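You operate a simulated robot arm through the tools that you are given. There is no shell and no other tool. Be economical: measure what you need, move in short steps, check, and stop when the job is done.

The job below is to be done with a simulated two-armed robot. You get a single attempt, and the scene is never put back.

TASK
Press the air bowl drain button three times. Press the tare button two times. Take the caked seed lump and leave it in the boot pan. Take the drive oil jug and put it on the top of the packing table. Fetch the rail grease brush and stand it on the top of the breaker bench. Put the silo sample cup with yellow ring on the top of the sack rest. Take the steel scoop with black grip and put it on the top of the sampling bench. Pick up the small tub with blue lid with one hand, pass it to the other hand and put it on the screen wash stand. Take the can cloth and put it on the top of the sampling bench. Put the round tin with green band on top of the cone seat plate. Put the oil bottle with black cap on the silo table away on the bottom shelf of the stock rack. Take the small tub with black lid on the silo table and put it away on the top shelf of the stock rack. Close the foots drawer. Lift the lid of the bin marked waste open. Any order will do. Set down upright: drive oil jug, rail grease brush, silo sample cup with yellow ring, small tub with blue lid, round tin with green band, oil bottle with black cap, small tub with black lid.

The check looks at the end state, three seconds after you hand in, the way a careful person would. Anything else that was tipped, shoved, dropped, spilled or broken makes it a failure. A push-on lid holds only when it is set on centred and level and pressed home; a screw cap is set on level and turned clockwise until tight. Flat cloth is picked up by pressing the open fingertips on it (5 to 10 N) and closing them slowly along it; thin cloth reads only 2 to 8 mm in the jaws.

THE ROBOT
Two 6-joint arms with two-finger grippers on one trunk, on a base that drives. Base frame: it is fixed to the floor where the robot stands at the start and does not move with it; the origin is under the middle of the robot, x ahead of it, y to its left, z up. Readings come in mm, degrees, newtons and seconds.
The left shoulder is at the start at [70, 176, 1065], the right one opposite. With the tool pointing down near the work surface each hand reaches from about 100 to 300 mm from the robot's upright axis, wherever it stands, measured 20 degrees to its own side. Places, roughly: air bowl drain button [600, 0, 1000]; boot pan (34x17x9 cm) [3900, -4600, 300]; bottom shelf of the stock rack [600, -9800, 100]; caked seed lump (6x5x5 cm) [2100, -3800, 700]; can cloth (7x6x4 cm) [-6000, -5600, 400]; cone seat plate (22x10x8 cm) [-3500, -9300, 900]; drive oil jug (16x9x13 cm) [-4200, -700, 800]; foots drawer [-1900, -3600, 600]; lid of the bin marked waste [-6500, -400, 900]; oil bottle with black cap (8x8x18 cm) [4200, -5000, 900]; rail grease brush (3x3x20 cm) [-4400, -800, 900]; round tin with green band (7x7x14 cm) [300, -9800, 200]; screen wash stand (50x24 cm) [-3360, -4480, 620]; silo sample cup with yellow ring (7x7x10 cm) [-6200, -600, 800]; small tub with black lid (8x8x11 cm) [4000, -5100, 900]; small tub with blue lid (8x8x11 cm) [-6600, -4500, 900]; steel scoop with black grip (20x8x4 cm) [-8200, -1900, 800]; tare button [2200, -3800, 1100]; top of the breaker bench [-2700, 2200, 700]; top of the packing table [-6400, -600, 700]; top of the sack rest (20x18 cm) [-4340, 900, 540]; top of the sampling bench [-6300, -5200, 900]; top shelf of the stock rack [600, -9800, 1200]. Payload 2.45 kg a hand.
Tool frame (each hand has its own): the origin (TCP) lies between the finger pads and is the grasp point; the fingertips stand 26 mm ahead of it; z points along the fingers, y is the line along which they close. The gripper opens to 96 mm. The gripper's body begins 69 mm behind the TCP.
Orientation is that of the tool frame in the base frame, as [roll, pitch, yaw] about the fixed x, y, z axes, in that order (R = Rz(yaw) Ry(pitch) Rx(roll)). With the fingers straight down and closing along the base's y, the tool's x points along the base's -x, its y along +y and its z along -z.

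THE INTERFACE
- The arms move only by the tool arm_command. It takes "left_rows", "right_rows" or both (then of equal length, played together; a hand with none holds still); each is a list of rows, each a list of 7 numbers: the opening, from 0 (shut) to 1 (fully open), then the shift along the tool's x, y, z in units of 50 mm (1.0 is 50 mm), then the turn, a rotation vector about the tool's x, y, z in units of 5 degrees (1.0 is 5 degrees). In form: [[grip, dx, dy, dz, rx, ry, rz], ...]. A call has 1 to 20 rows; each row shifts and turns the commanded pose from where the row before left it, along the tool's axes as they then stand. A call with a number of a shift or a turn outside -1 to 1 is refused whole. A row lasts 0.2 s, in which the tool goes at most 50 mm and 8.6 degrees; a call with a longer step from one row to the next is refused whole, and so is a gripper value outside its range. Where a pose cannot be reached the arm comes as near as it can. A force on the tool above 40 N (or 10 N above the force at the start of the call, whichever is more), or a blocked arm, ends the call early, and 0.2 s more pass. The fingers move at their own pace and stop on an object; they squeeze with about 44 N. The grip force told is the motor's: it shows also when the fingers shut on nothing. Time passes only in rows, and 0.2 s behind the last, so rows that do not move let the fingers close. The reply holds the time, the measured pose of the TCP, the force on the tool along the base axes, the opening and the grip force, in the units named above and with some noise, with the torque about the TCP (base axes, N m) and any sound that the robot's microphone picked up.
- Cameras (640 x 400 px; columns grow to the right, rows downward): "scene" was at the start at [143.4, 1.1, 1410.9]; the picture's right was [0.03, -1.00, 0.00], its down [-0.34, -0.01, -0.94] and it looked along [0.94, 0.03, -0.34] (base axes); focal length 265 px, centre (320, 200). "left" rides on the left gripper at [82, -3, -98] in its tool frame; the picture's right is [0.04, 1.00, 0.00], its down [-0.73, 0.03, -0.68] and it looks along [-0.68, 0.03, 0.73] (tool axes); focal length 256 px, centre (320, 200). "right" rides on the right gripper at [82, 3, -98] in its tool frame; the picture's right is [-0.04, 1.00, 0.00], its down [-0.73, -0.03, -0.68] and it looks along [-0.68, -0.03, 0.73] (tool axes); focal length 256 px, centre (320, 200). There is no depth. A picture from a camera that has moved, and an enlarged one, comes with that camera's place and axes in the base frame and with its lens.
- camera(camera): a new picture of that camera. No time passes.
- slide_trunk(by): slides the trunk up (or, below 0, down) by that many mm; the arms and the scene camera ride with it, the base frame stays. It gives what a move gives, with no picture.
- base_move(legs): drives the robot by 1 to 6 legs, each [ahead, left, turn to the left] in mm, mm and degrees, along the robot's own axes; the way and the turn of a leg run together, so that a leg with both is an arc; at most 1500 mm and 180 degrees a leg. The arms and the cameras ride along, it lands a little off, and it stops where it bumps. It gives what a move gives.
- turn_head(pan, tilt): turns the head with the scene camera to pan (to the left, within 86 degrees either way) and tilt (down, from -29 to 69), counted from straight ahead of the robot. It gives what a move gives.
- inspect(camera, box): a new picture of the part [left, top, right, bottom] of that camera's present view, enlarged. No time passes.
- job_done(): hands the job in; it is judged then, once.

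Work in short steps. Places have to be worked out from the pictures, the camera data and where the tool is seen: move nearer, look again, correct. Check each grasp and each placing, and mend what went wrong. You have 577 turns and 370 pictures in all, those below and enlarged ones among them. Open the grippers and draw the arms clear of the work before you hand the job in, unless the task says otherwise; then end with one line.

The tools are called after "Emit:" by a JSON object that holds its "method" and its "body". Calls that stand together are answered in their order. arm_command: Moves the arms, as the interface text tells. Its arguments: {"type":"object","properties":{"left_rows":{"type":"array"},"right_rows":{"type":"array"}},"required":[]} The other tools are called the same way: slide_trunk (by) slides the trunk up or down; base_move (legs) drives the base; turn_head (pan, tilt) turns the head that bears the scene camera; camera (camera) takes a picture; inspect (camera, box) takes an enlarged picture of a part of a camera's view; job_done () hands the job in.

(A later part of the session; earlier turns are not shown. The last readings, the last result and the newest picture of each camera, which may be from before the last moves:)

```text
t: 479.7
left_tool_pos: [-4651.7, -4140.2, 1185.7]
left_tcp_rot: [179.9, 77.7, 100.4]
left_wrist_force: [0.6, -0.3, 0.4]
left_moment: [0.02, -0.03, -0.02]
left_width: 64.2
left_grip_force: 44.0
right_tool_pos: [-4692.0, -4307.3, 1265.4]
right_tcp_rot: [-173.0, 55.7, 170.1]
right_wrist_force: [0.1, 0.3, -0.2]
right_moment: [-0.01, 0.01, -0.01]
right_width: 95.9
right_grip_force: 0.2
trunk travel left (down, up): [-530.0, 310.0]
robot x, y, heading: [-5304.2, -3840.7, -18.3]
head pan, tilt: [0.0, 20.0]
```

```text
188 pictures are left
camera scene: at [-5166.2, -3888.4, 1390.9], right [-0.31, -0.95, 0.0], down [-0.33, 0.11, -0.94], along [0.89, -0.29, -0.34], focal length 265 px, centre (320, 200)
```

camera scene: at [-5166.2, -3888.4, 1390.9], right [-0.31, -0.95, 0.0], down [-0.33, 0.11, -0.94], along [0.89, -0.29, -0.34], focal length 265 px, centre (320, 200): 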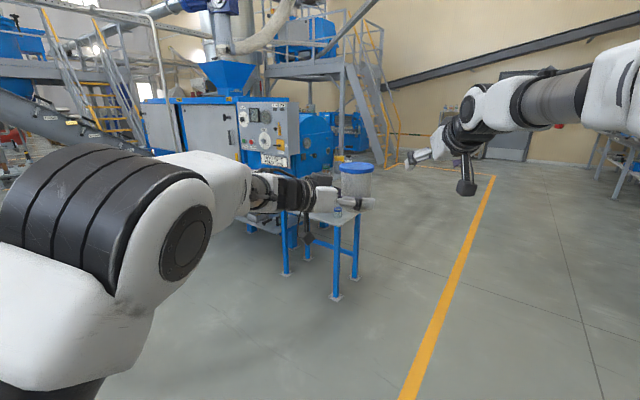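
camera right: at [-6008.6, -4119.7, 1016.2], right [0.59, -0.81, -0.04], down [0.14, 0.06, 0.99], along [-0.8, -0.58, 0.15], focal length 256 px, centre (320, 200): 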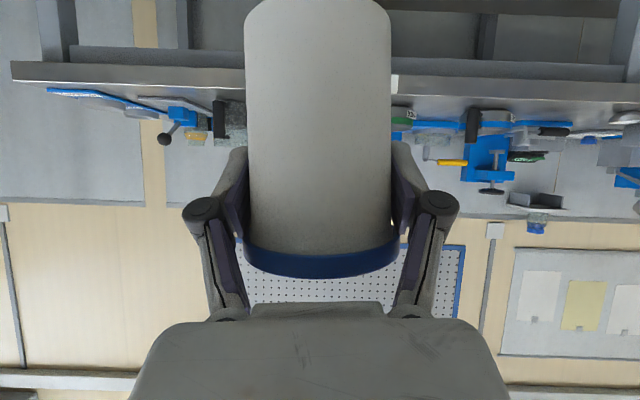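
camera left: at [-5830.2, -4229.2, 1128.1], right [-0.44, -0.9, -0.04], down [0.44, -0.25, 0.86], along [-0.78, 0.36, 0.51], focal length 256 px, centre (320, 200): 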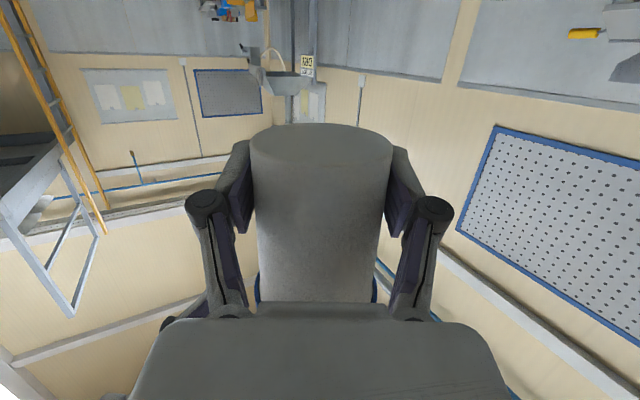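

The stand (long axis pointing 36°) centres at (-3360, -4480). I'll set the tub near its north-west long side. First I fold the right arm (tool down, near the body).

Emit:
{"method": "arm_command", "body": {"right_rows": [[0, 0.3, 0, 0, 0, 1, 0], [0, 0.3, 0, 0, 0, 1, 0], [0, 0.3, 0, 0, 0, 1, 0], [0, 0.3, 0, 0, 0, 1, 0], [0, 0.3, 0, 0, 0, 1, 0], [0, 0.3, 0, 0, 0, 1, 0], [0, 0.3, 0, 0, 0, 1, 0], [0, 0.5, 0, 0.7, 0, 0, 0], [0, 0.5, 0, 0.7, 0, 0, 0], [0, 0.5, 0, 0.7, 0, 0, 0], [0, 0.5, 0, 0.7, 0, 0, 0], [0, 0.7, 0, 0, 0, 1, 0], [0, 0.7, 0, 0, 0, 1, 0], [0, 0.7, 0, 0.3, 0, 1, 0], [0, 0.7, 0, 0.3, 0, 1, 0], [0, 0.7, 0, 0.3, 0, 0, 0], [0, 0.7, 0, 0.3, 0, 0, 0]]}}

Emit:
{"method": "base_move", "body": {"legs": [[800, 0, 0], [0, 0, 25]]}}

Emit:
{"method": "turn_head", "body": {"pan": -25, "tilt": 30}}

Emit:
{"method": "camera", "body": {"camera": "scene"}}

```text
t: 483.3
left_tool_pos: [-4651.2, -4140.5, 1186.0]
left_tcp_rot: [179.7, 77.7, 100.3]
left_wrist_force: [0.5, -0.8, 0.2]
left_moment: [0.04, -0.06, 0.04]
left_width: 64.0
left_grip_force: 43.9
right_tool_pos: [-5009.4, -4242.3, 937.6]
right_tcp_rot: [-176.1, 1.0, 164.3]
right_wrist_force: [0.8, -0.5, 0.5]
right_moment: [0.0, 0.01, -0.01]
right_width: 0.1
right_grip_force: 28.1
trunk travel left (down, up): [-530.0, 310.0]
robot x, y, heading: [-5301.2, -3839.6, -18.0]
head pan, tilt: [0.0, 20.0]
```

```text
t: 488.9
left_tool_pos: [-3822.4, -4083.6, 1186.2]
left_tcp_rot: [179.9, 77.7, 125.7]
left_wrist_force: [-0.4, 0.5, 0.0]
left_moment: [0.01, -0.02, 0.0]
left_width: 63.7
left_grip_force: 44.1
right_tool_pos: [-4104.8, -4328.7, 938.5]
right_tcp_rot: [-176.2, 0.8, -170.4]
right_wrist_force: [1.0, 0.3, 0.4]
right_moment: [-0.01, -0.01, -0.03]
right_width: 0.0
right_grip_force: 28.7
trunk travel left (down, up): [-530.0, 310.0]
robot x, y, heading: [-4540.3, -4088.1, 7.0]
head pan, tilt: [0.0, 20.0]
```

```text
t: 489.8
left_tool_pos: [-3822.0, -4084.3, 1185.6]
left_tcp_rot: [179.8, 77.6, 125.7]
left_wrist_force: [0.1, 0.9, -0.3]
left_moment: [-0.01, 0.03, 0.02]
left_width: 64.1
left_grip_force: 43.7
right_tool_pos: [-4104.8, -4328.5, 938.1]
right_tcp_rot: [-176.1, 0.9, -170.4]
right_wrist_force: [-0.1, 1.1, 0.1]
right_moment: [0.06, -0.01, 0.0]
right_width: 0.0
right_grip_force: 28.4
trunk travel left (down, up): [-530.0, 310.0]
robot x, y, heading: [-4536.4, -4093.4, 6.8]
head pan, tilt: [-25.0, 30.0]
```

```text
187 pictures are left
camera scene: at [-4403.2, -4115.9, 1374.9], right [-0.31, -0.95, 0.0], down [-0.48, 0.15, -0.87], along [0.82, -0.27, -0.5], focal length 265 px, centre (320, 200)
```

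scene: 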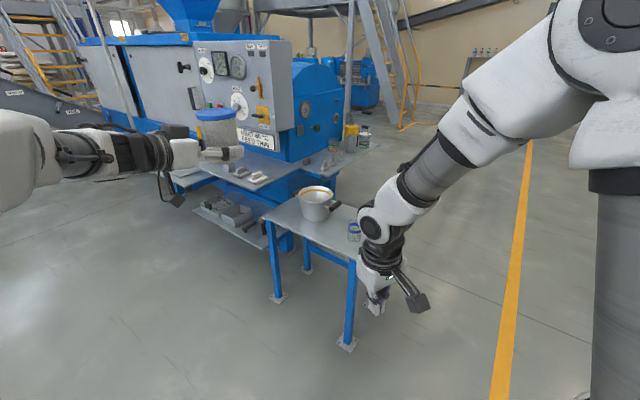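

Emit:
{"method": "inspect", "body": {"camera": "scene", "box": [240, 160, 400, 280]}}

```text
3.33 times, centred on (320, 220) of scene
camera zoom: at [-4403.2, -4115.9, 1374.9], right [-0.31, -0.95, 0.0], down [-0.48, 0.15, -0.87], along [0.82, -0.27, -0.5], focal length 884 px, centre (320, 133)
```

zoom: 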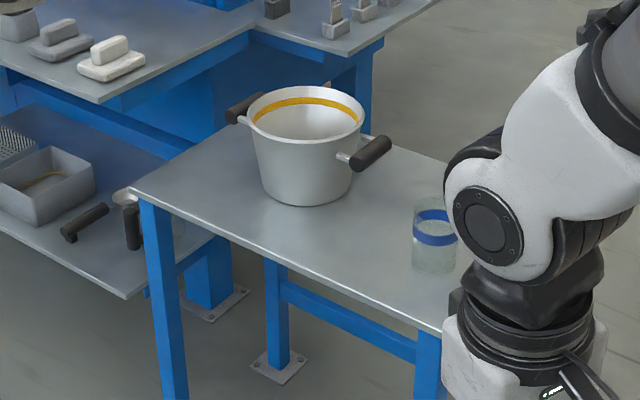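

The stand holds a pot and a blue-ringed glass; a free place lies along its near long edge between them. I lower 350 mm and move 410 right and 200 ahead, then look.

Emit:
{"method": "slide_trunk", "body": {"by": -350}}

Emit:
{"method": "base_move", "body": {"legs": [[0, -410, 0], [200, 0, 0]]}}

Emit:
{"method": "turn_head", "body": {"pan": -5, "tilt": 35}}

Emit:
{"method": "camera", "body": {"camera": "scene"}}

Emit:
{"method": "camera", "body": {"camera": "left"}}

```text
t: 493.2
left_tool_pos: [-3823.7, -4083.6, 835.1]
left_tcp_rot: [179.9, 77.7, 125.6]
left_wrist_force: [0.2, -0.5, 0.2]
left_moment: [-0.02, 0.02, 0.0]
left_width: 64.2
left_grip_force: 44.1
right_tool_pos: [-4104.4, -4328.9, 587.9]
right_tcp_rot: [-176.2, 0.9, -170.4]
right_wrist_force: [0.6, 0.1, 0.9]
right_moment: [0.03, 0.02, 0.02]
right_width: 0.2
right_grip_force: 28.1
trunk travel left (down, up): [-180.0, 660.0]
robot x, y, heading: [-4537.4, -4095.4, 6.9]
head pan, tilt: [-25.0, 30.0]
```

```text
t: 496.9
left_tool_pos: [-3574.8, -4464.2, 835.7]
left_tcp_rot: [-180.0, 77.8, 126.3]
left_wrist_force: [0.6, -0.4, -0.3]
left_moment: [0.02, -0.02, -0.07]
left_width: 64.0
left_grip_force: 43.8
right_tool_pos: [-3854.3, -4710.7, 587.3]
right_tcp_rot: [-176.1, 0.8, -170.1]
right_wrist_force: [0.2, -0.8, -0.2]
right_moment: [0.02, 0.01, -0.01]
right_width: 0.0
right_grip_force: 28.2
trunk travel left (down, up): [-180.0, 660.0]
robot x, y, heading: [-4293.1, -4474.0, 7.1]
head pan, tilt: [-25.0, 30.0]
```

```text
t: 497.8
left_tool_pos: [-3575.3, -4462.5, 834.8]
left_tcp_rot: [-180.0, 77.8, 126.0]
left_wrist_force: [-0.5, 0.8, 0.8]
left_moment: [-0.03, -0.01, 0.02]
left_width: 64.3
left_grip_force: 43.4
right_tool_pos: [-3854.3, -4710.7, 588.7]
right_tcp_rot: [-176.1, 0.9, -170.1]
right_wrist_force: [-0.2, -0.3, -0.4]
right_moment: [0.02, 0.02, 0.02]
right_width: 0.3
right_grip_force: 28.3
trunk travel left (down, up): [-180.0, 660.0]
robot x, y, heading: [-4289.7, -4475.5, 7.3]
head pan, tilt: [-5.0, 35.0]
```

```text
185 pictures are left
camera scene: at [-4153.4, -4468.2, 1017.1], right [0.04, -1.0, 0.0], down [-0.57, -0.02, -0.82], along [0.82, 0.03, -0.57], focal length 265 px, centre (320, 200)
```

scene: 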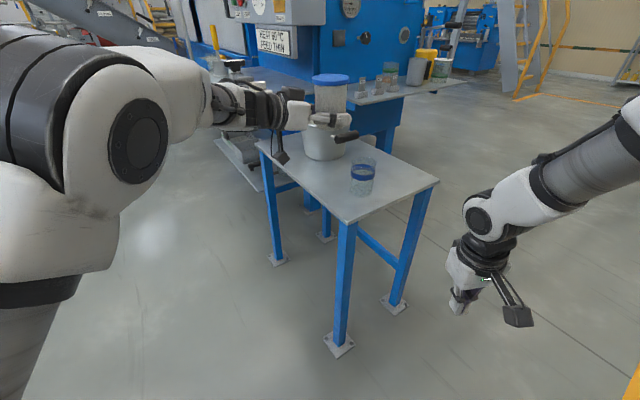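

```text
184 pictures are left
camera left: at [-3643.8, -4375.9, 777.3], right [0.8, 0.6, -0.04], down [-0.28, 0.43, 0.86], along [0.53, -0.68, 0.51], focal length 256 px, centre (320, 200)
```

left: 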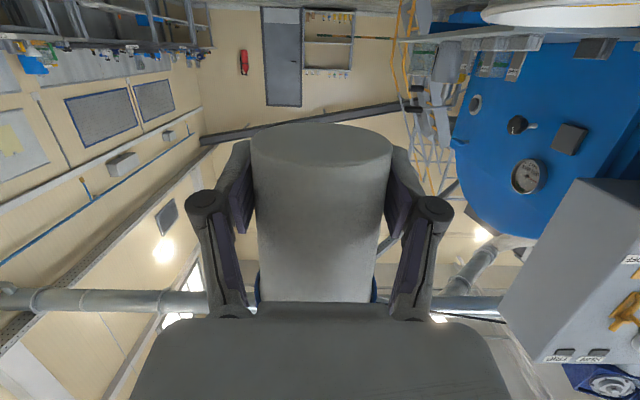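

The stand's corners come out at A(-3670,-4509), B(-3257,-4208), about 51×33 cm. Target for the tub: (-3473, -4440), 60 mm inside the near long edge. I move 103 ahead, 9 left and lower 120.

Emit:
{"method": "base_move", "body": {"legs": [[103, 9, 0]]}}

Emit:
{"method": "slide_trunk", "body": {"by": -120}}

Emit:
{"method": "camera", "body": {"camera": "scene"}}

Emit:
{"method": "inspect", "body": {"camera": "scene", "box": [240, 80, 460, 240]}}

```text
t: 498.9
left_tool_pos: [-3473.0, -4441.6, 835.4]
left_tcp_rot: [-179.8, 77.8, 126.5]
left_wrist_force: [0.2, 0.5, -1.2]
left_moment: [-0.01, -0.01, -0.04]
left_width: 64.0
left_grip_force: 44.4
right_tool_pos: [-3752.0, -4688.4, 587.7]
right_tcp_rot: [-176.1, 0.8, -170.0]
right_wrist_force: [-0.1, 0.3, -0.2]
right_moment: [0.02, 0.03, -0.01]
right_width: 0.0
right_grip_force: 28.7
trunk travel left (down, up): [-180.0, 660.0]
robot x, y, heading: [-4190.0, -4447.6, 7.6]
head pan, tilt: [-5.0, 35.0]
```

```text
t: 500.4
left_tool_pos: [-3472.7, -4440.7, 715.6]
left_tcp_rot: [180.0, 77.7, 126.2]
left_wrist_force: [-0.4, 0.1, -0.1]
left_moment: [0.04, 0.0, -0.02]
left_width: 64.2
left_grip_force: 43.9
right_tool_pos: [-3751.5, -4687.8, 467.8]
right_tcp_rot: [-176.1, 1.0, -170.0]
right_wrist_force: [0.0, 0.3, -0.6]
right_moment: [0.01, 0.0, 0.02]
right_width: 0.0
right_grip_force: 28.8
trunk travel left (down, up): [-60.0, 780.0]
robot x, y, heading: [-4190.5, -4455.6, 7.5]
head pan, tilt: [-5.0, 35.0]
```

```text
183 pictures are left
camera scene: at [-4052.1, -4445.7, 897.2], right [0.04, -1.0, 0.0], down [-0.57, -0.02, -0.82], along [0.82, 0.03, -0.57], focal length 265 px, centre (320, 200)
```

scene: 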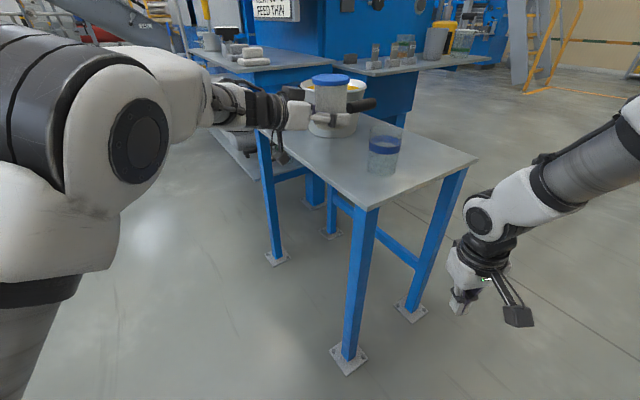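

```text
2.50 times, centred on (350, 160) of scene
camera zoom: at [-4052.1, -4445.7, 897.2], right [0.04, -1.0, 0.0], down [-0.57, -0.02, -0.82], along [0.82, 0.03, -0.57], focal length 663 px, centre (245, 300)
```

zoom: 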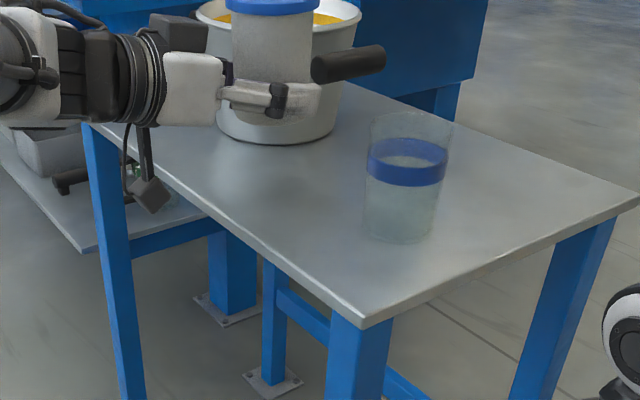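

It will land between pot, glass and edge with clearance. I lower 50 mm more and check, then feel for contact.

Emit:
{"method": "slide_trunk", "body": {"by": -50}}

Emit:
{"method": "inspect", "body": {"camera": "scene", "box": [240, 80, 460, 240]}}

```text
t: 501.4
left_tool_pos: [-3472.3, -4442.0, 664.9]
left_tcp_rot: [-180.0, 77.6, 126.2]
left_wrist_force: [0.1, -0.5, -1.3]
left_moment: [0.02, -0.04, 0.0]
left_width: 63.9
left_grip_force: 44.2
right_tool_pos: [-3753.2, -4687.9, 417.5]
right_tcp_rot: [-176.2, 0.8, -170.0]
right_wrist_force: [0.2, -0.2, -0.8]
right_moment: [0.03, 0.0, -0.02]
right_width: 0.0
right_grip_force: 28.3
trunk travel left (down, up): [-10.0, 830.0]
robot x, y, heading: [-4194.1, -4453.2, 7.1]
head pan, tilt: [-5.0, 35.0]
```

```text
2.50 times, centred on (350, 160) of scene
camera zoom: at [-4052.1, -4445.7, 847.1], right [0.04, -1.0, 0.0], down [-0.57, -0.02, -0.82], along [0.82, 0.03, -0.57], focal length 663 px, centre (245, 300)
```

zoom: 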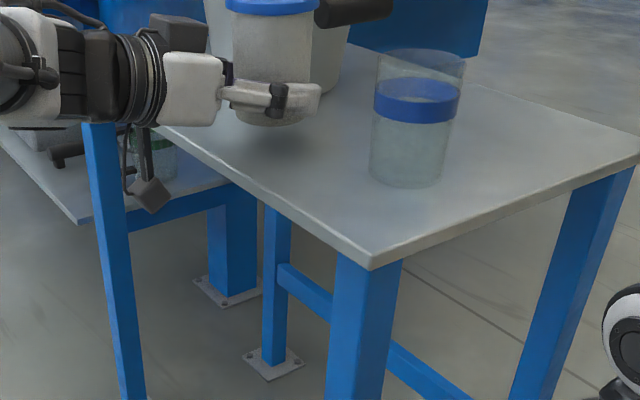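

Now small arm steps down.

Emit:
{"method": "arm_command", "body": {"left_rows": [[0, 0.1, 0, 0.02, 0, 0, 0], [0, 0.1, 0, 0.02, 0, 0, 0], [0, 0, 0, 0, 0, 0, 0]]}}

Emit:
{"method": "arm_command", "body": {"left_rows": [[0, 0.08, 0, 0.016, 0, 0, 0], [0, 0.06, 0, 0.012, 0, 0, 0], [0, 0, 0, 0, 0, 0, 0]]}}

```text
t: 502.2
left_tool_pos: [-3473.7, -4441.9, 655.7]
left_tcp_rot: [-180.0, 77.7, 126.4]
left_wrist_force: [-0.6, 0.0, 0.4]
left_moment: [-0.01, 0.03, -0.03]
left_width: 63.9
left_grip_force: 43.5
right_tool_pos: [-3753.2, -4686.8, 418.1]
right_tcp_rot: [-176.2, 0.9, -169.9]
right_wrist_force: [0.6, 0.1, -0.7]
right_moment: [0.01, 0.01, 0.04]
right_width: 0.0
right_grip_force: 28.6
trunk travel left (down, up): [-10.0, 830.0]
robot x, y, heading: [-4188.5, -4451.4, 7.1]
head pan, tilt: [-5.0, 35.0]
```

```text
t: 503.0
left_tool_pos: [-3473.3, -4440.6, 648.4]
left_tcp_rot: [-179.9, 77.7, 126.3]
left_wrist_force: [-1.2, -0.3, -0.1]
left_moment: [-0.02, -0.02, 0.0]
left_width: 64.0
left_grip_force: 43.6
right_tool_pos: [-3753.3, -4687.3, 418.2]
right_tcp_rot: [-176.1, 0.8, -170.0]
right_wrist_force: [-0.1, 0.1, -0.7]
right_moment: [0.0, 0.01, 0.0]
right_width: 0.1
right_grip_force: 28.6
trunk travel left (down, up): [-10.0, 830.0]
robot x, y, heading: [-4189.4, -4454.0, 7.0]
head pan, tilt: [-5.0, 35.0]
```

Emit:
{"method": "arm_command", "body": {"left_rows": [[0, 0.06, 0, 0.012, 0, 0, 0], [0, 0.06, 0, 0.012, 0, 0, 0], [0, 0, 0, 0, 0, 0, 0]]}}

Emit:
{"method": "arm_command", "body": {"left_rows": [[0, 0.06, 0, 0.012, 0, 0, 0], [0, 0, 0, 0, 0, 0, 0]]}}

Emit:
{"method": "inspect", "body": {"camera": "scene", "box": [280, 80, 380, 160]}}

```text
t: 503.8
left_tool_pos: [-3474.3, -4441.1, 644.7]
left_tcp_rot: [179.3, 77.9, 125.6]
left_wrist_force: [5.2, 0.3, 11.2]
left_moment: [0.33, 0.18, -0.14]
left_width: 64.2
left_grip_force: 44.0
right_tool_pos: [-3753.9, -4688.3, 418.1]
right_tcp_rot: [-176.1, 1.0, -170.0]
right_wrist_force: [-0.4, -0.8, -0.5]
right_moment: [-0.02, -0.01, 0.01]
right_width: 0.1
right_grip_force: 28.6
trunk travel left (down, up): [-10.0, 830.0]
robot x, y, heading: [-4190.6, -4457.0, 7.5]
head pan, tilt: [-5.0, 35.0]
```

```text
t: 504.4
left_tool_pos: [-3474.2, -4441.4, 643.4]
left_tcp_rot: [179.0, 78.0, 125.2]
left_wrist_force: [11.9, -2.1, 30.2]
left_moment: [0.51, 0.43, -0.15]
left_width: 64.2
left_grip_force: 43.9
right_tool_pos: [-3753.8, -4688.3, 419.1]
right_tcp_rot: [-176.1, 1.1, -170.0]
right_wrist_force: [-0.8, -0.1, -0.3]
right_moment: [-0.01, 0.03, 0.01]
right_width: 0.4
right_grip_force: 28.0
trunk travel left (down, up): [-10.0, 830.0]
robot x, y, heading: [-4188.6, -4451.4, 7.3]
head pan, tilt: [-5.0, 35.0]
```

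```text
5.00 times, centred on (330, 120) of scene
camera zoom: at [-4054.1, -4446.0, 847.8], right [0.04, -1.0, 0.0], down [-0.57, -0.02, -0.82], along [0.82, 0.03, -0.57], focal length 1325 px, centre (270, 600)
```

zoom: 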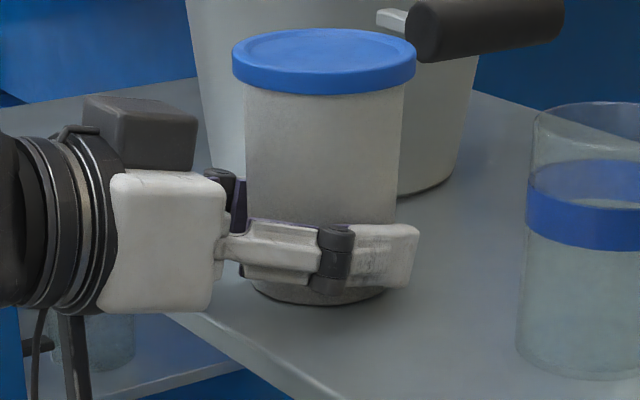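

Contact. I ease off, open modestly (77 mm), and withdraw along the tool axis.

Emit:
{"method": "arm_command", "body": {"left_rows": [[0, -0.1, 0, -0.02, 0, 0, 0], [0, 0, 0, 0, 0, 0, 0], [0.74, 0, 0, 0, 0, 0, 0], [0.8, 0, 0, 0, 0, 0, 0], [0.8, 0, 0, 0, 0, 0, 0]]}}

Emit:
{"method": "inspect", "body": {"camera": "scene", "box": [280, 80, 380, 160]}}

Emit:
{"method": "camera", "body": {"camera": "left"}}

```text
t: 505.6
left_tool_pos: [-3473.8, -4441.2, 643.1]
left_tcp_rot: [180.0, 77.8, 126.2]
left_wrist_force: [-0.5, 0.3, -0.2]
left_moment: [-0.06, 0.04, 0.01]
left_width: 76.6
left_grip_force: 0.0
right_tool_pos: [-3752.6, -4687.5, 417.6]
right_tcp_rot: [-176.1, 0.9, -170.0]
right_wrist_force: [0.0, 0.0, -1.0]
right_moment: [-0.02, -0.02, 0.01]
right_width: 0.0
right_grip_force: 28.4
trunk travel left (down, up): [-10.0, 830.0]
robot x, y, heading: [-4190.0, -4456.4, 7.7]
head pan, tilt: [-5.0, 35.0]
```

```text
5.00 times, centred on (330, 120) of scene
camera zoom: at [-4052.2, -4445.7, 847.1], right [0.04, -1.0, 0.0], down [-0.57, -0.02, -0.82], along [0.82, 0.03, -0.57], focal length 1325 px, centre (270, 600)
```

zoom: 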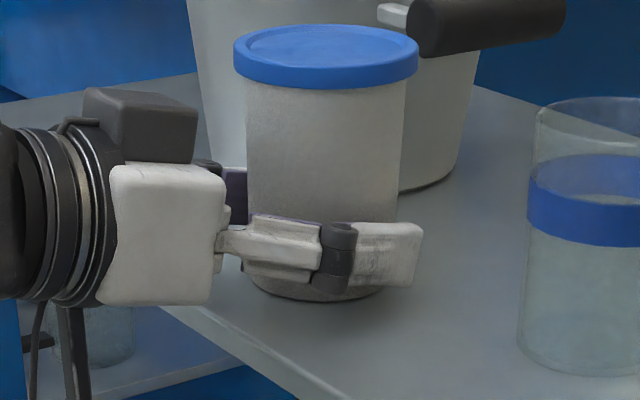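

```text
178 pictures are left
camera left: at [-3542.7, -4352.7, 585.6], right [0.8, 0.6, -0.04], down [-0.28, 0.43, 0.86], along [0.53, -0.68, 0.51], focal length 256 px, centre (320, 200)
```

left: 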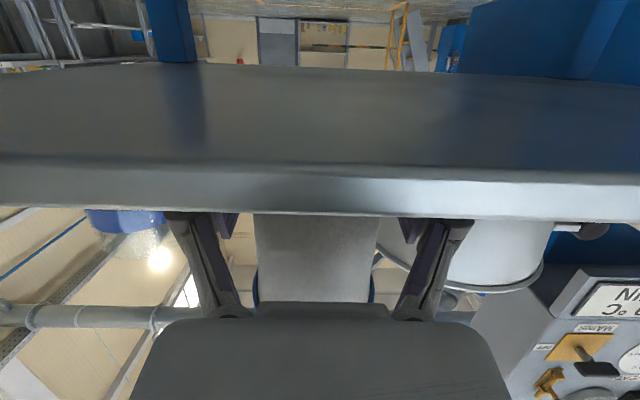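

I withdraw the left hand along its axis 200 mm.

Emit:
{"method": "arm_command", "body": {"left_rows": [[0.8, 0, 0, -0.5, 0, 0, 0], [0.8, 0, 0, -0.8, 0, 0, 0], [0.8, 0, 0, -0.9, 0, 0, 0], [0.8, 0, 0, -0.9, 0, 0, 0], [0.8, 0, 0, -0.9, 0, 0, 0]]}}

Emit:
{"method": "camera", "body": {"camera": "scene"}}

```text
t: 506.8
left_tool_pos: [-3590.0, -4284.1, 687.4]
left_tcp_rot: [179.8, 77.7, 126.0]
left_wrist_force: [0.6, 0.3, -0.1]
left_moment: [-0.02, 0.02, 0.01]
left_width: 77.0
left_grip_force: 0.0
right_tool_pos: [-3753.1, -4688.4, 418.5]
right_tcp_rot: [-176.1, 0.9, -170.2]
right_wrist_force: [0.1, -0.5, -0.6]
right_moment: [0.02, 0.01, 0.0]
right_width: 0.0
right_grip_force: 28.3
trunk travel left (down, up): [-10.0, 830.0]
robot x, y, heading: [-4190.2, -4451.5, 7.4]
head pan, tilt: [-5.0, 35.0]
```

```text
177 pictures are left
camera scene: at [-4052.2, -4445.8, 847.1], right [0.04, -1.0, 0.0], down [-0.57, -0.02, -0.82], along [0.82, 0.03, -0.57], focal length 265 px, centre (320, 200)
```

scene: 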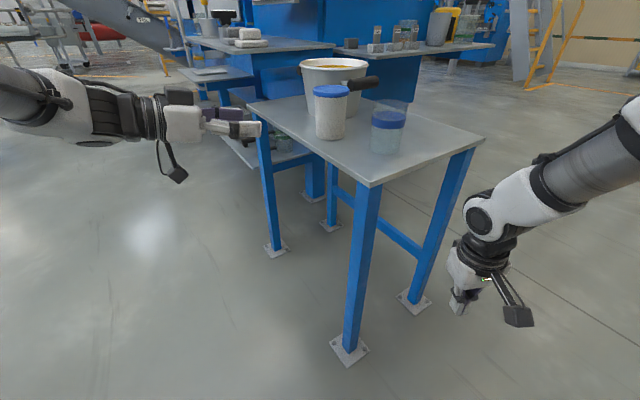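

The tub stands upright on the stand. Next the foots drawer near (-1900, -3600, 600): I back off, raise the trunk and look that way.

Emit:
{"method": "base_move", "body": {"legs": [[-450, 0, 0]]}}

Emit:
{"method": "slide_trunk", "body": {"by": 400}}

Emit:
{"method": "turn_head", "body": {"pan": 10, "tilt": 15}}

Emit:
{"method": "camera", "body": {"camera": "scene"}}

```text
t: 509.5
left_tool_pos: [-4036.2, -4340.9, 687.7]
left_tcp_rot: [-180.0, 77.7, 126.2]
left_wrist_force: [0.0, -0.1, 0.7]
left_moment: [0.04, -0.03, 0.02]
left_width: 76.8
left_grip_force: 0.0
right_tool_pos: [-4199.6, -4746.1, 418.2]
right_tcp_rot: [-176.0, 0.9, -169.9]
right_wrist_force: [-0.4, 0.1, 0.2]
right_moment: [0.01, -0.01, 0.02]
right_width: 0.1
right_grip_force: 28.2
trunk travel left (down, up): [-10.0, 830.0]
robot x, y, heading: [-4638.1, -4508.0, 7.5]
head pan, tilt: [-5.0, 35.0]
```

```text
t: 513.3
left_tool_pos: [-4036.3, -4340.3, 1087.1]
left_tcp_rot: [180.0, 77.7, 126.3]
left_wrist_force: [0.2, 0.4, -0.2]
left_moment: [-0.02, 0.01, -0.01]
left_width: 77.0
left_grip_force: 0.0
right_tool_pos: [-4198.8, -4745.1, 817.8]
right_tcp_rot: [-176.1, 0.9, -170.0]
right_wrist_force: [0.7, -0.3, 0.3]
right_moment: [-0.01, -0.01, 0.01]
right_width: 0.0
right_grip_force: 28.8
trunk travel left (down, up): [-410.0, 430.0]
robot x, y, heading: [-4638.7, -4511.8, 7.3]
head pan, tilt: [-5.0, 35.0]
```

```text
t: 514.1
left_tool_pos: [-4035.4, -4340.9, 1088.3]
left_tcp_rot: [-179.9, 77.7, 126.2]
left_wrist_force: [0.8, -0.1, -0.1]
left_moment: [-0.02, 0.0, -0.02]
left_width: 76.7
left_grip_force: 0.0
right_tool_pos: [-4199.4, -4743.9, 818.1]
right_tcp_rot: [-176.1, 0.9, -170.1]
right_wrist_force: [0.1, 0.3, 0.1]
right_moment: [0.04, -0.02, -0.04]
right_width: 0.0
right_grip_force: 28.9
trunk travel left (down, up): [-410.0, 430.0]
robot x, y, heading: [-4637.1, -4506.9, 7.2]
head pan, tilt: [10.0, 15.0]
```

```text
176 pictures are left
camera scene: at [-4497.7, -4479.6, 1279.0], right [0.3, -0.95, 0.0], down [-0.25, -0.08, -0.97], along [0.92, 0.29, -0.26], focal length 265 px, centre (320, 200)
```

scene: 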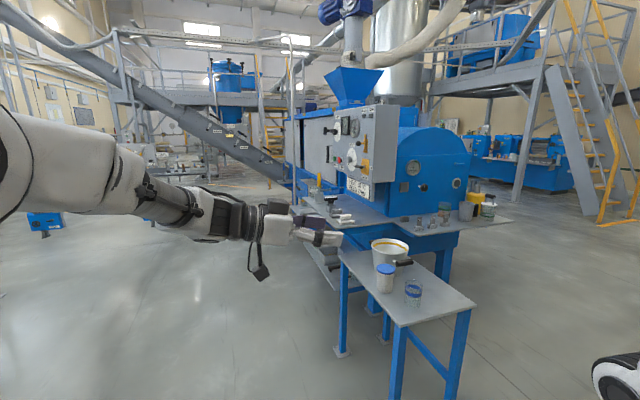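

The drawer is on the far (north) side of the press. I look left for a way around.

Emit:
{"method": "turn_head", "body": {"pan": 62, "tilt": 10}}

Emit:
{"method": "camera", "body": {"camera": "scene"}}

Emit:
{"method": "inspect", "body": {"camera": "scene", "box": [440, 130, 640, 260]}}

```text
t: 515.4
left_tool_pos: [-4036.0, -4340.4, 1088.0]
left_tcp_rot: [-179.9, 77.7, 126.1]
left_wrist_force: [-0.7, -0.1, -0.1]
left_moment: [0.01, 0.02, -0.01]
left_width: 76.9
left_grip_force: 0.1
right_tool_pos: [-4197.8, -4745.7, 818.2]
right_tcp_rot: [-176.0, 0.9, -170.0]
right_wrist_force: [0.1, 0.2, -0.3]
right_moment: [0.02, 0.03, 0.01]
right_width: 0.0
right_grip_force: 28.8
trunk travel left (down, up): [-410.0, 430.0]
robot x, y, heading: [-4634.2, -4510.2, 7.2]
head pan, tilt: [62.0, 10.0]
```

```text
175 pictures are left
camera scene: at [-4554.1, -4420.5, 1287.3], right [0.94, -0.35, 0.0], down [-0.06, -0.16, -0.98], along [0.35, 0.92, -0.17], focal length 265 px, centre (320, 200)
```

scene: 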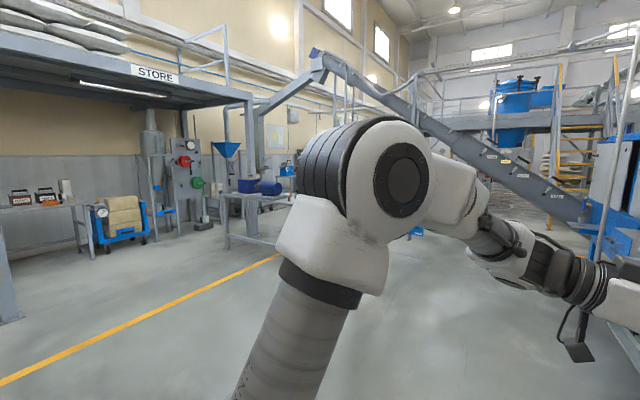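

```text
3.08 times, centred on (540, 195) of scene
camera zoom: at [-4554.1, -4420.5, 1287.3], right [0.94, -0.35, 0.0], down [-0.06, -0.16, -0.98], along [0.35, 0.92, -0.17], focal length 816 px, centre (-357, 215)
```

zoom: 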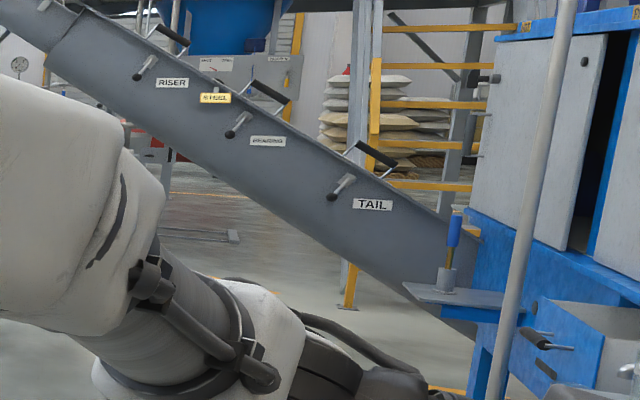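

The open drawer shows at the press's west side near the conveyor TAIL. I drive north-east into the open floor and look again.

Emit:
{"method": "base_move", "body": {"legs": [[0, 1080, 0], [900, 0, 0]]}}

Emit:
{"method": "turn_head", "body": {"pan": -10, "tilt": 15}}

Emit:
{"method": "camera", "body": {"camera": "scene"}}

```text
t: 525.2
left_tool_pos: [-3281.8, -3163.6, 1087.8]
left_tcp_rot: [-179.8, 77.6, 125.8]
left_wrist_force: [-0.2, 0.3, 0.6]
left_moment: [-0.03, -0.02, -0.02]
left_width: 76.8
left_grip_force: 0.0
right_tool_pos: [-3447.9, -3567.3, 819.3]
right_tcp_rot: [-176.1, 0.9, -170.5]
right_wrist_force: [0.2, -0.7, 0.5]
right_moment: [0.0, 0.01, 0.02]
right_width: 0.0
right_grip_force: 28.3
trunk travel left (down, up): [-410.0, 430.0]
robot x, y, heading: [-3882.4, -3329.9, 6.9]
head pan, tilt: [62.0, 10.0]
```

```text
t: 526.7
left_tool_pos: [-3282.6, -3164.1, 1086.9]
left_tcp_rot: [180.0, 77.8, 125.7]
left_wrist_force: [-0.2, 0.3, 0.0]
left_moment: [-0.01, -0.03, -0.01]
left_width: 76.6
left_grip_force: 0.0
right_tool_pos: [-3449.5, -3568.8, 817.8]
right_tcp_rot: [-176.0, 0.9, -170.5]
right_wrist_force: [-0.5, 0.2, 0.6]
right_moment: [0.02, 0.02, 0.02]
right_width: 0.0
right_grip_force: 27.8
trunk travel left (down, up): [-410.0, 430.0]
robot x, y, heading: [-3883.4, -3331.2, 6.6]
head pan, tilt: [-10.0, 15.0]
```

```text
173 pictures are left
camera scene: at [-3740.7, -3331.2, 1279.1], right [-0.05, -1.0, 0.0], down [-0.26, 0.01, -0.97], along [0.96, -0.05, -0.26], focal length 265 px, centre (320, 200)
```

scene: 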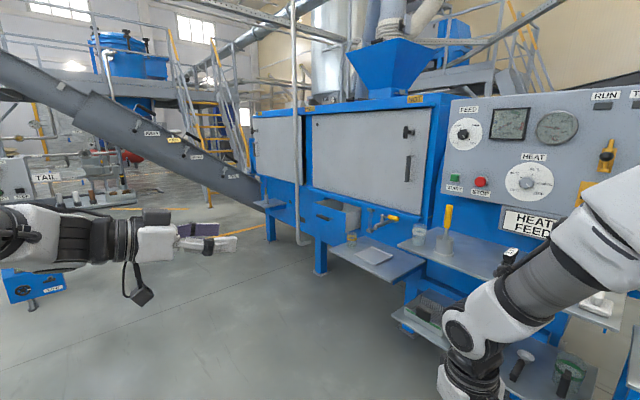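

Emit:
{"method": "inspect", "body": {"camera": "scene", "box": [240, 160, 440, 290]}}

```text
3.08 times, centred on (340, 225) of scene
camera zoom: at [-3740.7, -3331.2, 1279.1], right [-0.05, -1.0, 0.0], down [-0.26, 0.01, -0.97], along [0.96, -0.05, -0.26], focal length 816 px, centre (258, 123)
```

zoom: 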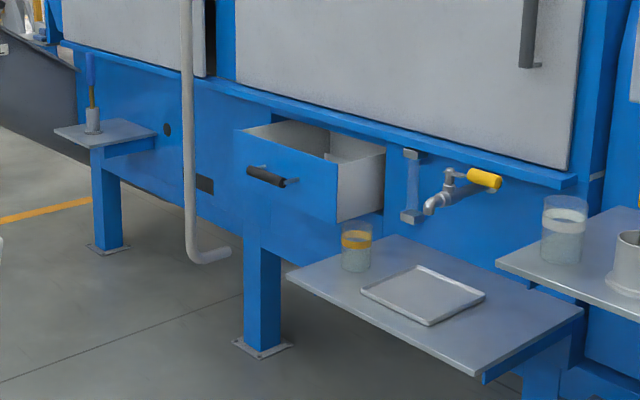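

The foots drawer stands open, its front at about (-1950, -3500, 650), to be pushed along bearing -54°. I drive to a spot in front of it and face it.

Emit:
{"method": "base_move", "body": {"legs": [[0, 740, 0], [1250, 0, 0], [0, 0, -61]]}}

Emit:
{"method": "arm_command", "body": {"right_rows": [[0, -0.3, 0, 0, 0, -1, 0], [0, -0.3, 0, 0, 0, -1, 0], [0, -0.3, 0, 0, 0, -1, 0], [0, -0.3, 0, 0, 0, -1, 0], [0, -0.5, 0, 0.2, 0, -1, 0], [0, -0.5, 0, 0.3, 0, -1, 0], [0, -0.5, 0, 0.4, 0, -1, 0], [0, -0.5, 0, 0.5, 0, -1, 0], [0, -0.3, 0, 0.8, 0, -1, 0], [0, -0.2, 0, 0.9, 0, -1, 0], [0, -0.1, 0, 0.9, 0, -1, 0], [0, 0, 0, 0.9, 0, -1, 0]]}}

Emit:
{"method": "turn_head", "body": {"pan": 0, "tilt": 25}}

Emit:
{"method": "camera", "body": {"camera": "scene"}}

```text
t: 539.3
left_tool_pos: [-2300.1, -2921.0, 1087.7]
left_tcp_rot: [179.9, 77.7, 62.9]
left_wrist_force: [-0.3, 0.1, -0.3]
left_moment: [0.01, 0.0, 0.0]
left_width: 76.8
left_grip_force: 0.0
right_tool_pos: [-2735.5, -2956.9, 818.2]
right_tcp_rot: [-176.1, 0.9, 126.7]
right_wrist_force: [0.7, -1.1, 0.8]
right_moment: [0.02, -0.02, -0.02]
right_width: 0.1
right_grip_force: 28.5
trunk travel left (down, up): [-410.0, 430.0]
robot x, y, heading: [-2720.6, -2464.1, -56.0]
head pan, tilt: [-10.0, 15.0]
```

```text
t: 541.9
left_tool_pos: [-2299.1, -2923.4, 1086.3]
left_tcp_rot: [-179.5, 77.7, 63.5]
left_wrist_force: [1.6, -0.1, -0.6]
left_moment: [-0.02, 0.0, -0.07]
left_width: 76.8
left_grip_force: 0.1
right_tool_pos: [-2519.7, -3270.0, 795.0]
right_tcp_rot: [-166.3, 56.6, 133.3]
right_wrist_force: [0.7, 0.3, -0.5]
right_moment: [0.03, -0.02, 0.0]
right_width: 0.1
right_grip_force: 28.2
right hand out of reach, approached as far as the arm can: row 8, 9, 10, 11, 12
trunk travel left (down, up): [-410.0, 430.0]
robot x, y, heading: [-2722.7, -2466.9, -55.7]
head pan, tilt: [-10.0, 15.0]
```

```text
t: 542.6
left_tool_pos: [-2301.1, -2921.9, 1088.4]
left_tcp_rot: [-179.9, 77.7, 62.9]
left_wrist_force: [0.8, -0.1, -0.9]
left_moment: [-0.02, -0.02, 0.03]
left_width: 77.0
left_grip_force: 0.1
right_tool_pos: [-2520.2, -3269.9, 797.9]
right_tcp_rot: [-166.3, 56.7, 133.3]
right_wrist_force: [-0.6, -0.9, -0.2]
right_moment: [-0.01, -0.01, -0.02]
right_width: 0.1
right_grip_force: 28.7
trunk travel left (down, up): [-410.0, 430.0]
robot x, y, heading: [-2721.1, -2465.8, -56.0]
head pan, tilt: [0.0, 25.0]
```

```text
171 pictures are left
camera scene: at [-2643.3, -2581.7, 1263.0], right [-0.83, -0.56, 0.0], down [-0.24, 0.35, -0.91], along [0.51, -0.75, -0.42], focal length 265 px, centre (320, 200)
```

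scene: 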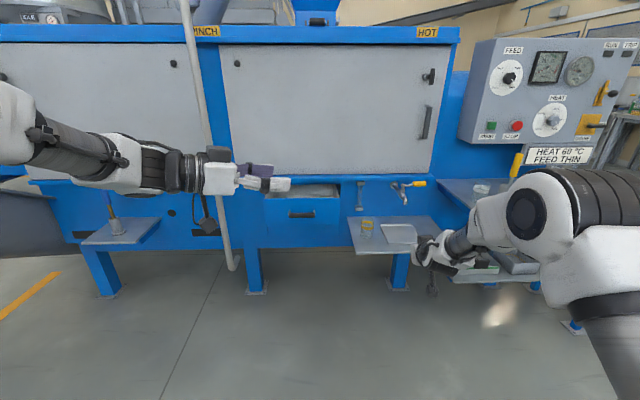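

The drawer front centre is about (-1914, -3495, 660). I shift left 377, lower to z≈715 and advance 400, then look.

Emit:
{"method": "slide_trunk", "body": {"by": -83}}

Emit:
{"method": "base_move", "body": {"legs": [[0, 377, 0], [380, 0, 0]]}}

Emit:
{"method": "camera", "body": {"camera": "scene"}}

Emit:
{"method": "camera", "body": {"camera": "right"}}

```text
t: 543.8
left_tool_pos: [-2301.4, -2922.1, 1005.4]
left_tcp_rot: [179.9, 77.7, 62.8]
left_wrist_force: [-0.2, 0.2, 0.6]
left_moment: [0.01, 0.02, 0.0]
left_width: 76.8
left_grip_force: 0.0
right_tool_pos: [-2519.1, -3269.1, 716.0]
right_tcp_rot: [-166.2, 56.7, 133.3]
right_wrist_force: [0.6, -1.0, -0.2]
right_moment: [-0.01, 0.01, 0.01]
right_width: 0.0
right_grip_force: 29.0
trunk travel left (down, up): [-327.0, 513.0]
robot x, y, heading: [-2724.4, -2460.1, -55.8]
head pan, tilt: [0.0, 25.0]
```

```text
t: 548.2
left_tool_pos: [-1775.9, -3027.2, 1004.7]
left_tcp_rot: [-179.7, 77.6, 63.0]
left_wrist_force: [-0.5, -0.8, 0.2]
left_moment: [0.0, 0.01, -0.03]
left_width: 76.6
left_grip_force: 0.1
right_tool_pos: [-1996.1, -3373.9, 713.1]
right_tcp_rot: [-166.3, 56.7, 133.1]
right_wrist_force: [0.6, -0.7, -0.7]
right_moment: [-0.01, -0.02, 0.0]
right_width: 0.0
right_grip_force: 28.9
trunk travel left (down, up): [-327.0, 513.0]
robot x, y, heading: [-2196.6, -2564.9, -56.0]
head pan, tilt: [0.0, 25.0]
```

```text
170 pictures are left
camera scene: at [-2118.1, -2687.5, 1179.8], right [-0.83, -0.56, 0.0], down [-0.24, 0.35, -0.91], along [0.51, -0.75, -0.42], focal length 265 px, centre (320, 200)
```

scene: 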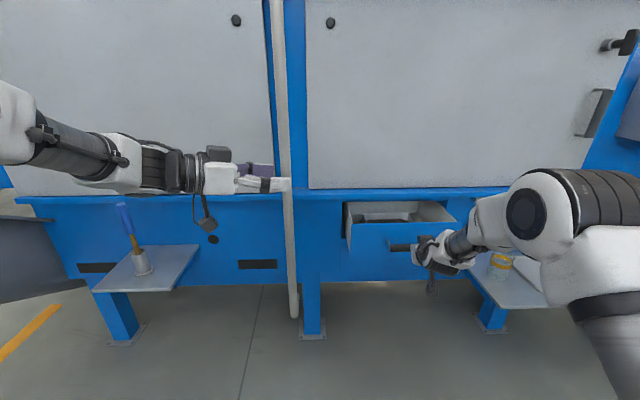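

```text
169 pictures are left
camera right: at [-2061.1, -3266.1, 696.6], right [0.86, 0.51, -0.1], down [-0.01, 0.2, 0.98], along [0.51, -0.84, 0.18], focal length 256 px, centre (320, 200)
```

right: 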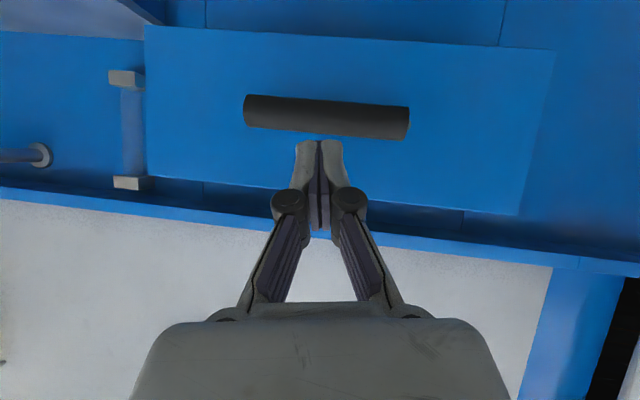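

The closed fingertips face the drawer front just above its handle. I first draw the left hand back from the vertical pipe, then push with the base.

Emit:
{"method": "arm_command", "body": {"left_rows": [[0, 0, 0, -0.9, 0, 0, 0], [0, 0, 0, -0.9, 0, 0, 0], [0, 0, 0, -0.9, 0, 0, 0], [0, 0, 0, -0.9, 0, 0, 0], [0, 0, -0.6, -0.6, 0, 0, 0], [0, 0, -0.6, -0.6, 0, 0, 0]]}}

Emit:
{"method": "base_move", "body": {"legs": [[90, -8, 0]]}}

Emit:
{"method": "camera", "body": {"camera": "right"}}

Emit:
{"method": "camera", "body": {"camera": "scene"}}

```text
t: 549.6
left_tool_pos: [-1669.3, -2884.5, 1032.6]
left_tcp_rot: [-179.9, 77.7, 63.1]
left_wrist_force: [1.1, -0.1, 0.4]
left_moment: [0.01, 0.03, -0.02]
left_width: 0.1
left_grip_force: 28.3
left hand out of reach, approached as far as the arm can: row 4, 5, 6
right_tool_pos: [-1995.9, -3373.6, 714.0]
right_tcp_rot: [-166.3, 56.7, 133.3]
right_wrist_force: [0.2, 0.9, 0.5]
right_moment: [-0.02, -0.03, 0.02]
right_width: 0.0
right_grip_force: 28.2
trunk travel left (down, up): [-327.0, 513.0]
robot x, y, heading: [-2195.1, -2569.8, -55.9]
head pan, tilt: [0.0, 25.0]
```

```text
t: 550.7
left_tool_pos: [-1626.0, -2964.8, 1031.6]
left_tcp_rot: [-179.7, 77.7, 63.3]
left_wrist_force: [0.3, 0.4, -1.3]
left_moment: [0.01, 0.0, -0.06]
left_width: 0.1
left_grip_force: 28.4
right_tool_pos: [-1952.5, -3454.3, 713.4]
right_tcp_rot: [-166.3, 56.5, 133.1]
right_wrist_force: [0.7, 0.5, -0.4]
right_moment: [-0.01, -0.02, -0.01]
right_width: 0.2
right_grip_force: 28.7
trunk travel left (down, up): [-327.0, 513.0]
robot x, y, heading: [-2154.4, -2647.3, -56.0]
head pan, tilt: [0.0, 25.0]
```

```text
168 pictures are left
camera right: at [-2017.1, -3345.7, 696.1], right [0.86, 0.51, -0.1], down [-0.01, 0.2, 0.98], along [0.51, -0.84, 0.18], focal length 256 px, centre (320, 200)
```

right: 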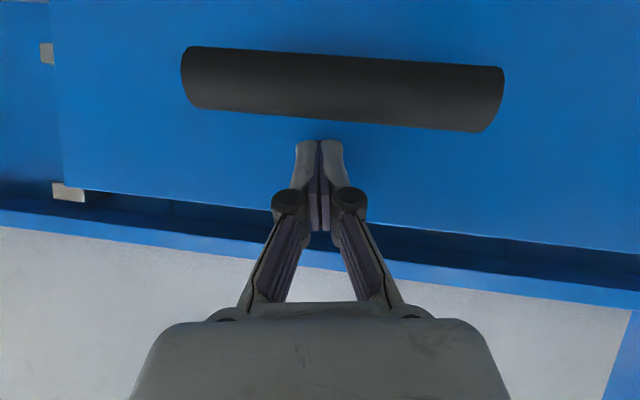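

```text
167 pictures are left
camera scene: at [-2073.9, -2767.3, 1179.7], right [-0.83, -0.56, 0.0], down [-0.24, 0.35, -0.91], along [0.51, -0.75, -0.42], focal length 265 px, centre (320, 200)
```

scene: 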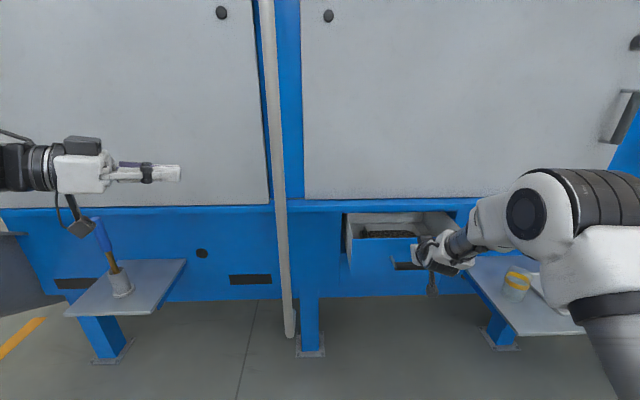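

The tip is about at the panel. I push ahead with the base in steps.

Emit:
{"method": "base_move", "body": {"legs": [[60, 0, 0]]}}

Emit:
{"method": "camera", "body": {"camera": "right"}}

```text
t: 551.7
left_tool_pos: [-1592.5, -3015.0, 1031.3]
left_tcp_rot: [-179.6, 77.7, 63.3]
left_wrist_force: [0.2, -0.8, 0.2]
left_moment: [-0.07, -0.01, -0.01]
left_width: 0.0
left_grip_force: 28.5
right_tool_pos: [-1918.5, -3503.5, 712.8]
right_tcp_rot: [-166.4, 56.6, 133.2]
right_wrist_force: [0.7, 0.1, -0.9]
right_moment: [-0.01, 0.01, 0.01]
right_width: 0.0
right_grip_force: 28.5
trunk travel left (down, up): [-327.0, 513.0]
robot x, y, heading: [-2117.5, -2693.9, -56.0]
head pan, tilt: [0.0, 25.0]
```

```text
166 pictures are left
camera right: at [-1983.7, -3395.3, 695.8], right [0.86, 0.51, -0.1], down [-0.01, 0.2, 0.98], along [0.51, -0.84, 0.18], focal length 256 px, centre (320, 200)
```

right: 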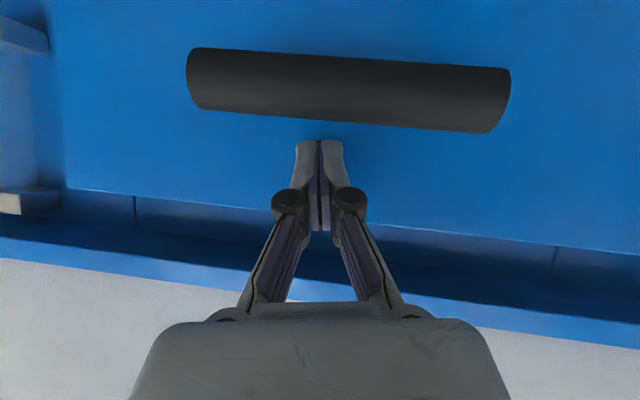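

The drawer is sliding with the fingertips. I keep pushing.

Emit:
{"method": "base_move", "body": {"legs": [[70, 0, 0]]}}

Emit:
{"method": "camera", "body": {"camera": "scene"}}

```text
t: 552.7
left_tool_pos: [-1552.8, -3073.7, 1031.0]
left_tcp_rot: [-179.5, 77.7, 63.2]
left_wrist_force: [0.4, -0.4, -0.1]
left_moment: [-0.02, 0.01, -0.06]
left_width: 0.0
left_grip_force: 28.8
right_tool_pos: [-1880.0, -3561.3, 712.5]
right_tcp_rot: [-166.4, 56.6, 133.2]
right_wrist_force: [-0.5, -0.6, 0.1]
right_moment: [-0.03, 0.0, -0.01]
right_width: 0.2
right_grip_force: 28.6
trunk travel left (down, up): [-327.0, 513.0]
robot x, y, heading: [-2082.0, -2752.1, -55.9]
head pan, tilt: [0.0, 25.0]
```

```text
165 pictures are left
camera scene: at [-2001.3, -2875.0, 1179.6], right [-0.83, -0.56, 0.0], down [-0.24, 0.35, -0.91], along [0.51, -0.75, -0.42], focal length 265 px, centre (320, 200)
```

scene: 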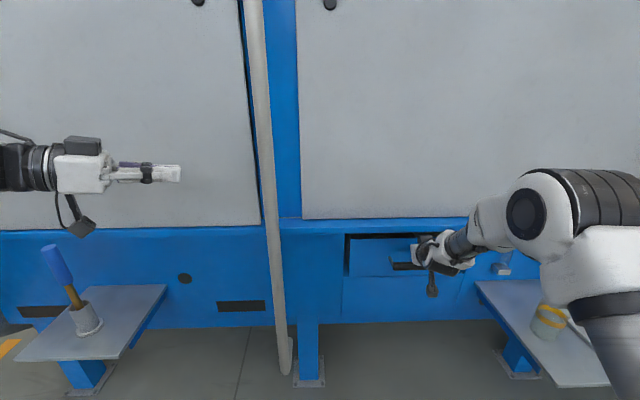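

Nearly shut. I push on in smaller steps until it stops.

Emit:
{"method": "base_move", "body": {"legs": [[35, 0, 0]]}}

Emit:
{"method": "inspect", "body": {"camera": "scene", "box": [320, 200, 520, 330]}}

```text
t: 553.5
left_tool_pos: [-1549.1, -3078.4, 1034.5]
left_tcp_rot: [179.1, 77.9, 61.8]
left_wrist_force: [0.0, -1.8, -0.3]
left_moment: [-0.01, -0.02, 0.04]
left_width: 0.0
left_grip_force: 28.7
right_tool_pos: [-1876.8, -3566.0, 717.0]
right_tcp_rot: [-166.3, 56.4, 133.3]
right_wrist_force: [-11.2, 24.3, 14.0]
right_moment: [-0.19, -0.23, 0.29]
right_width: 0.0
right_grip_force: 28.8
trunk travel left (down, up): [-327.0, 513.0]
robot x, y, heading: [-2076.5, -2763.8, -55.9]
head pan, tilt: [0.0, 25.0]
stopped in leg 1: the force on the tool passed its limit at 85 N (the readings are from after the stop); the commanded pose is now the measured one
```

```text
3.08 times, centred on (420, 265) of scene
camera zoom: at [-1997.2, -2879.1, 1180.6], right [-0.83, -0.56, 0.0], down [-0.23, 0.35, -0.91], along [0.51, -0.75, -0.42], focal length 816 px, centre (12, 0)
```

zoom: 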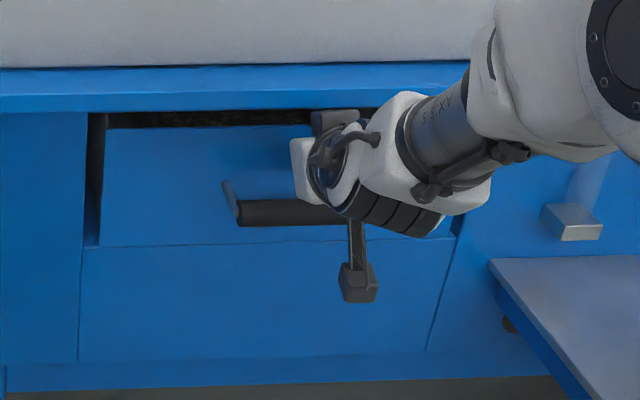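

It stopped hard. I back off 150 mm and inspect whether the drawer is flush.

Emit:
{"method": "base_move", "body": {"legs": [[-200, 0, 0]]}}

Emit:
{"method": "camera", "body": {"camera": "right"}}

Emit:
{"method": "inspect", "body": {"camera": "scene", "box": [300, 180, 500, 310]}}

```text
t: 555.1
left_tool_pos: [-1659.0, -2916.8, 1032.9]
left_tcp_rot: [179.8, 77.8, 62.6]
left_wrist_force: [-0.7, 0.7, 0.0]
left_moment: [0.02, -0.01, 0.03]
left_width: 0.1
left_grip_force: 28.4
right_tool_pos: [-1986.6, -3402.8, 712.1]
right_tcp_rot: [-166.5, 56.3, 133.2]
right_wrist_force: [0.1, -0.1, -0.8]
right_moment: [0.02, 0.01, 0.02]
right_width: 0.0
right_grip_force: 28.5
trunk travel left (down, up): [-327.0, 513.0]
robot x, y, heading: [-2184.6, -2599.6, -56.1]
head pan, tilt: [0.0, 25.0]
```

```text
163 pictures are left
camera right: at [-2051.5, -3294.8, 696.8], right [0.86, 0.51, -0.1], down [-0.01, 0.2, 0.98], along [0.52, -0.84, 0.17], focal length 256 px, centre (320, 200)
```

right: 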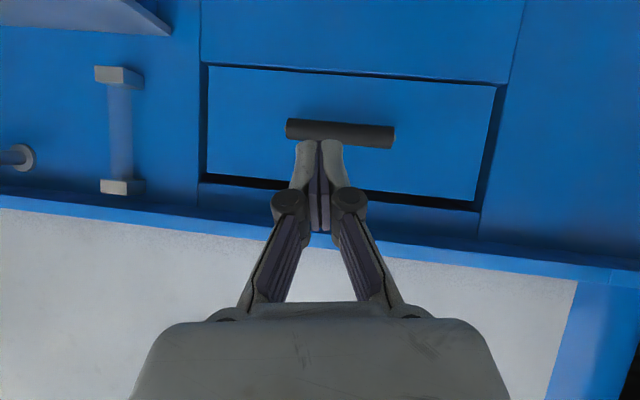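

```text
3.08 times, centred on (400, 245) of scene
camera zoom: at [-2107.0, -2717.9, 1180.1], right [-0.83, -0.56, 0.0], down [-0.24, 0.35, -0.91], along [0.51, -0.75, -0.42], focal length 816 px, centre (74, 62)
```

zoom: 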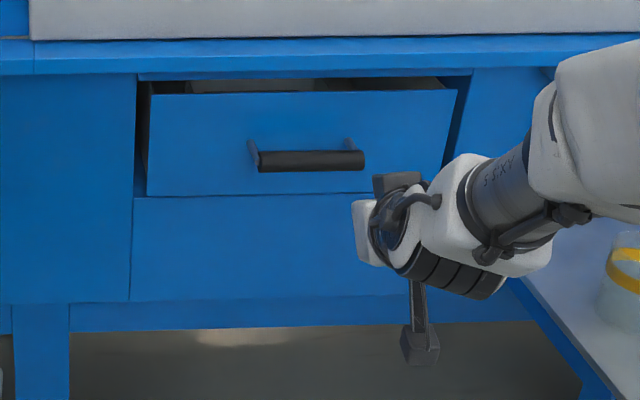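

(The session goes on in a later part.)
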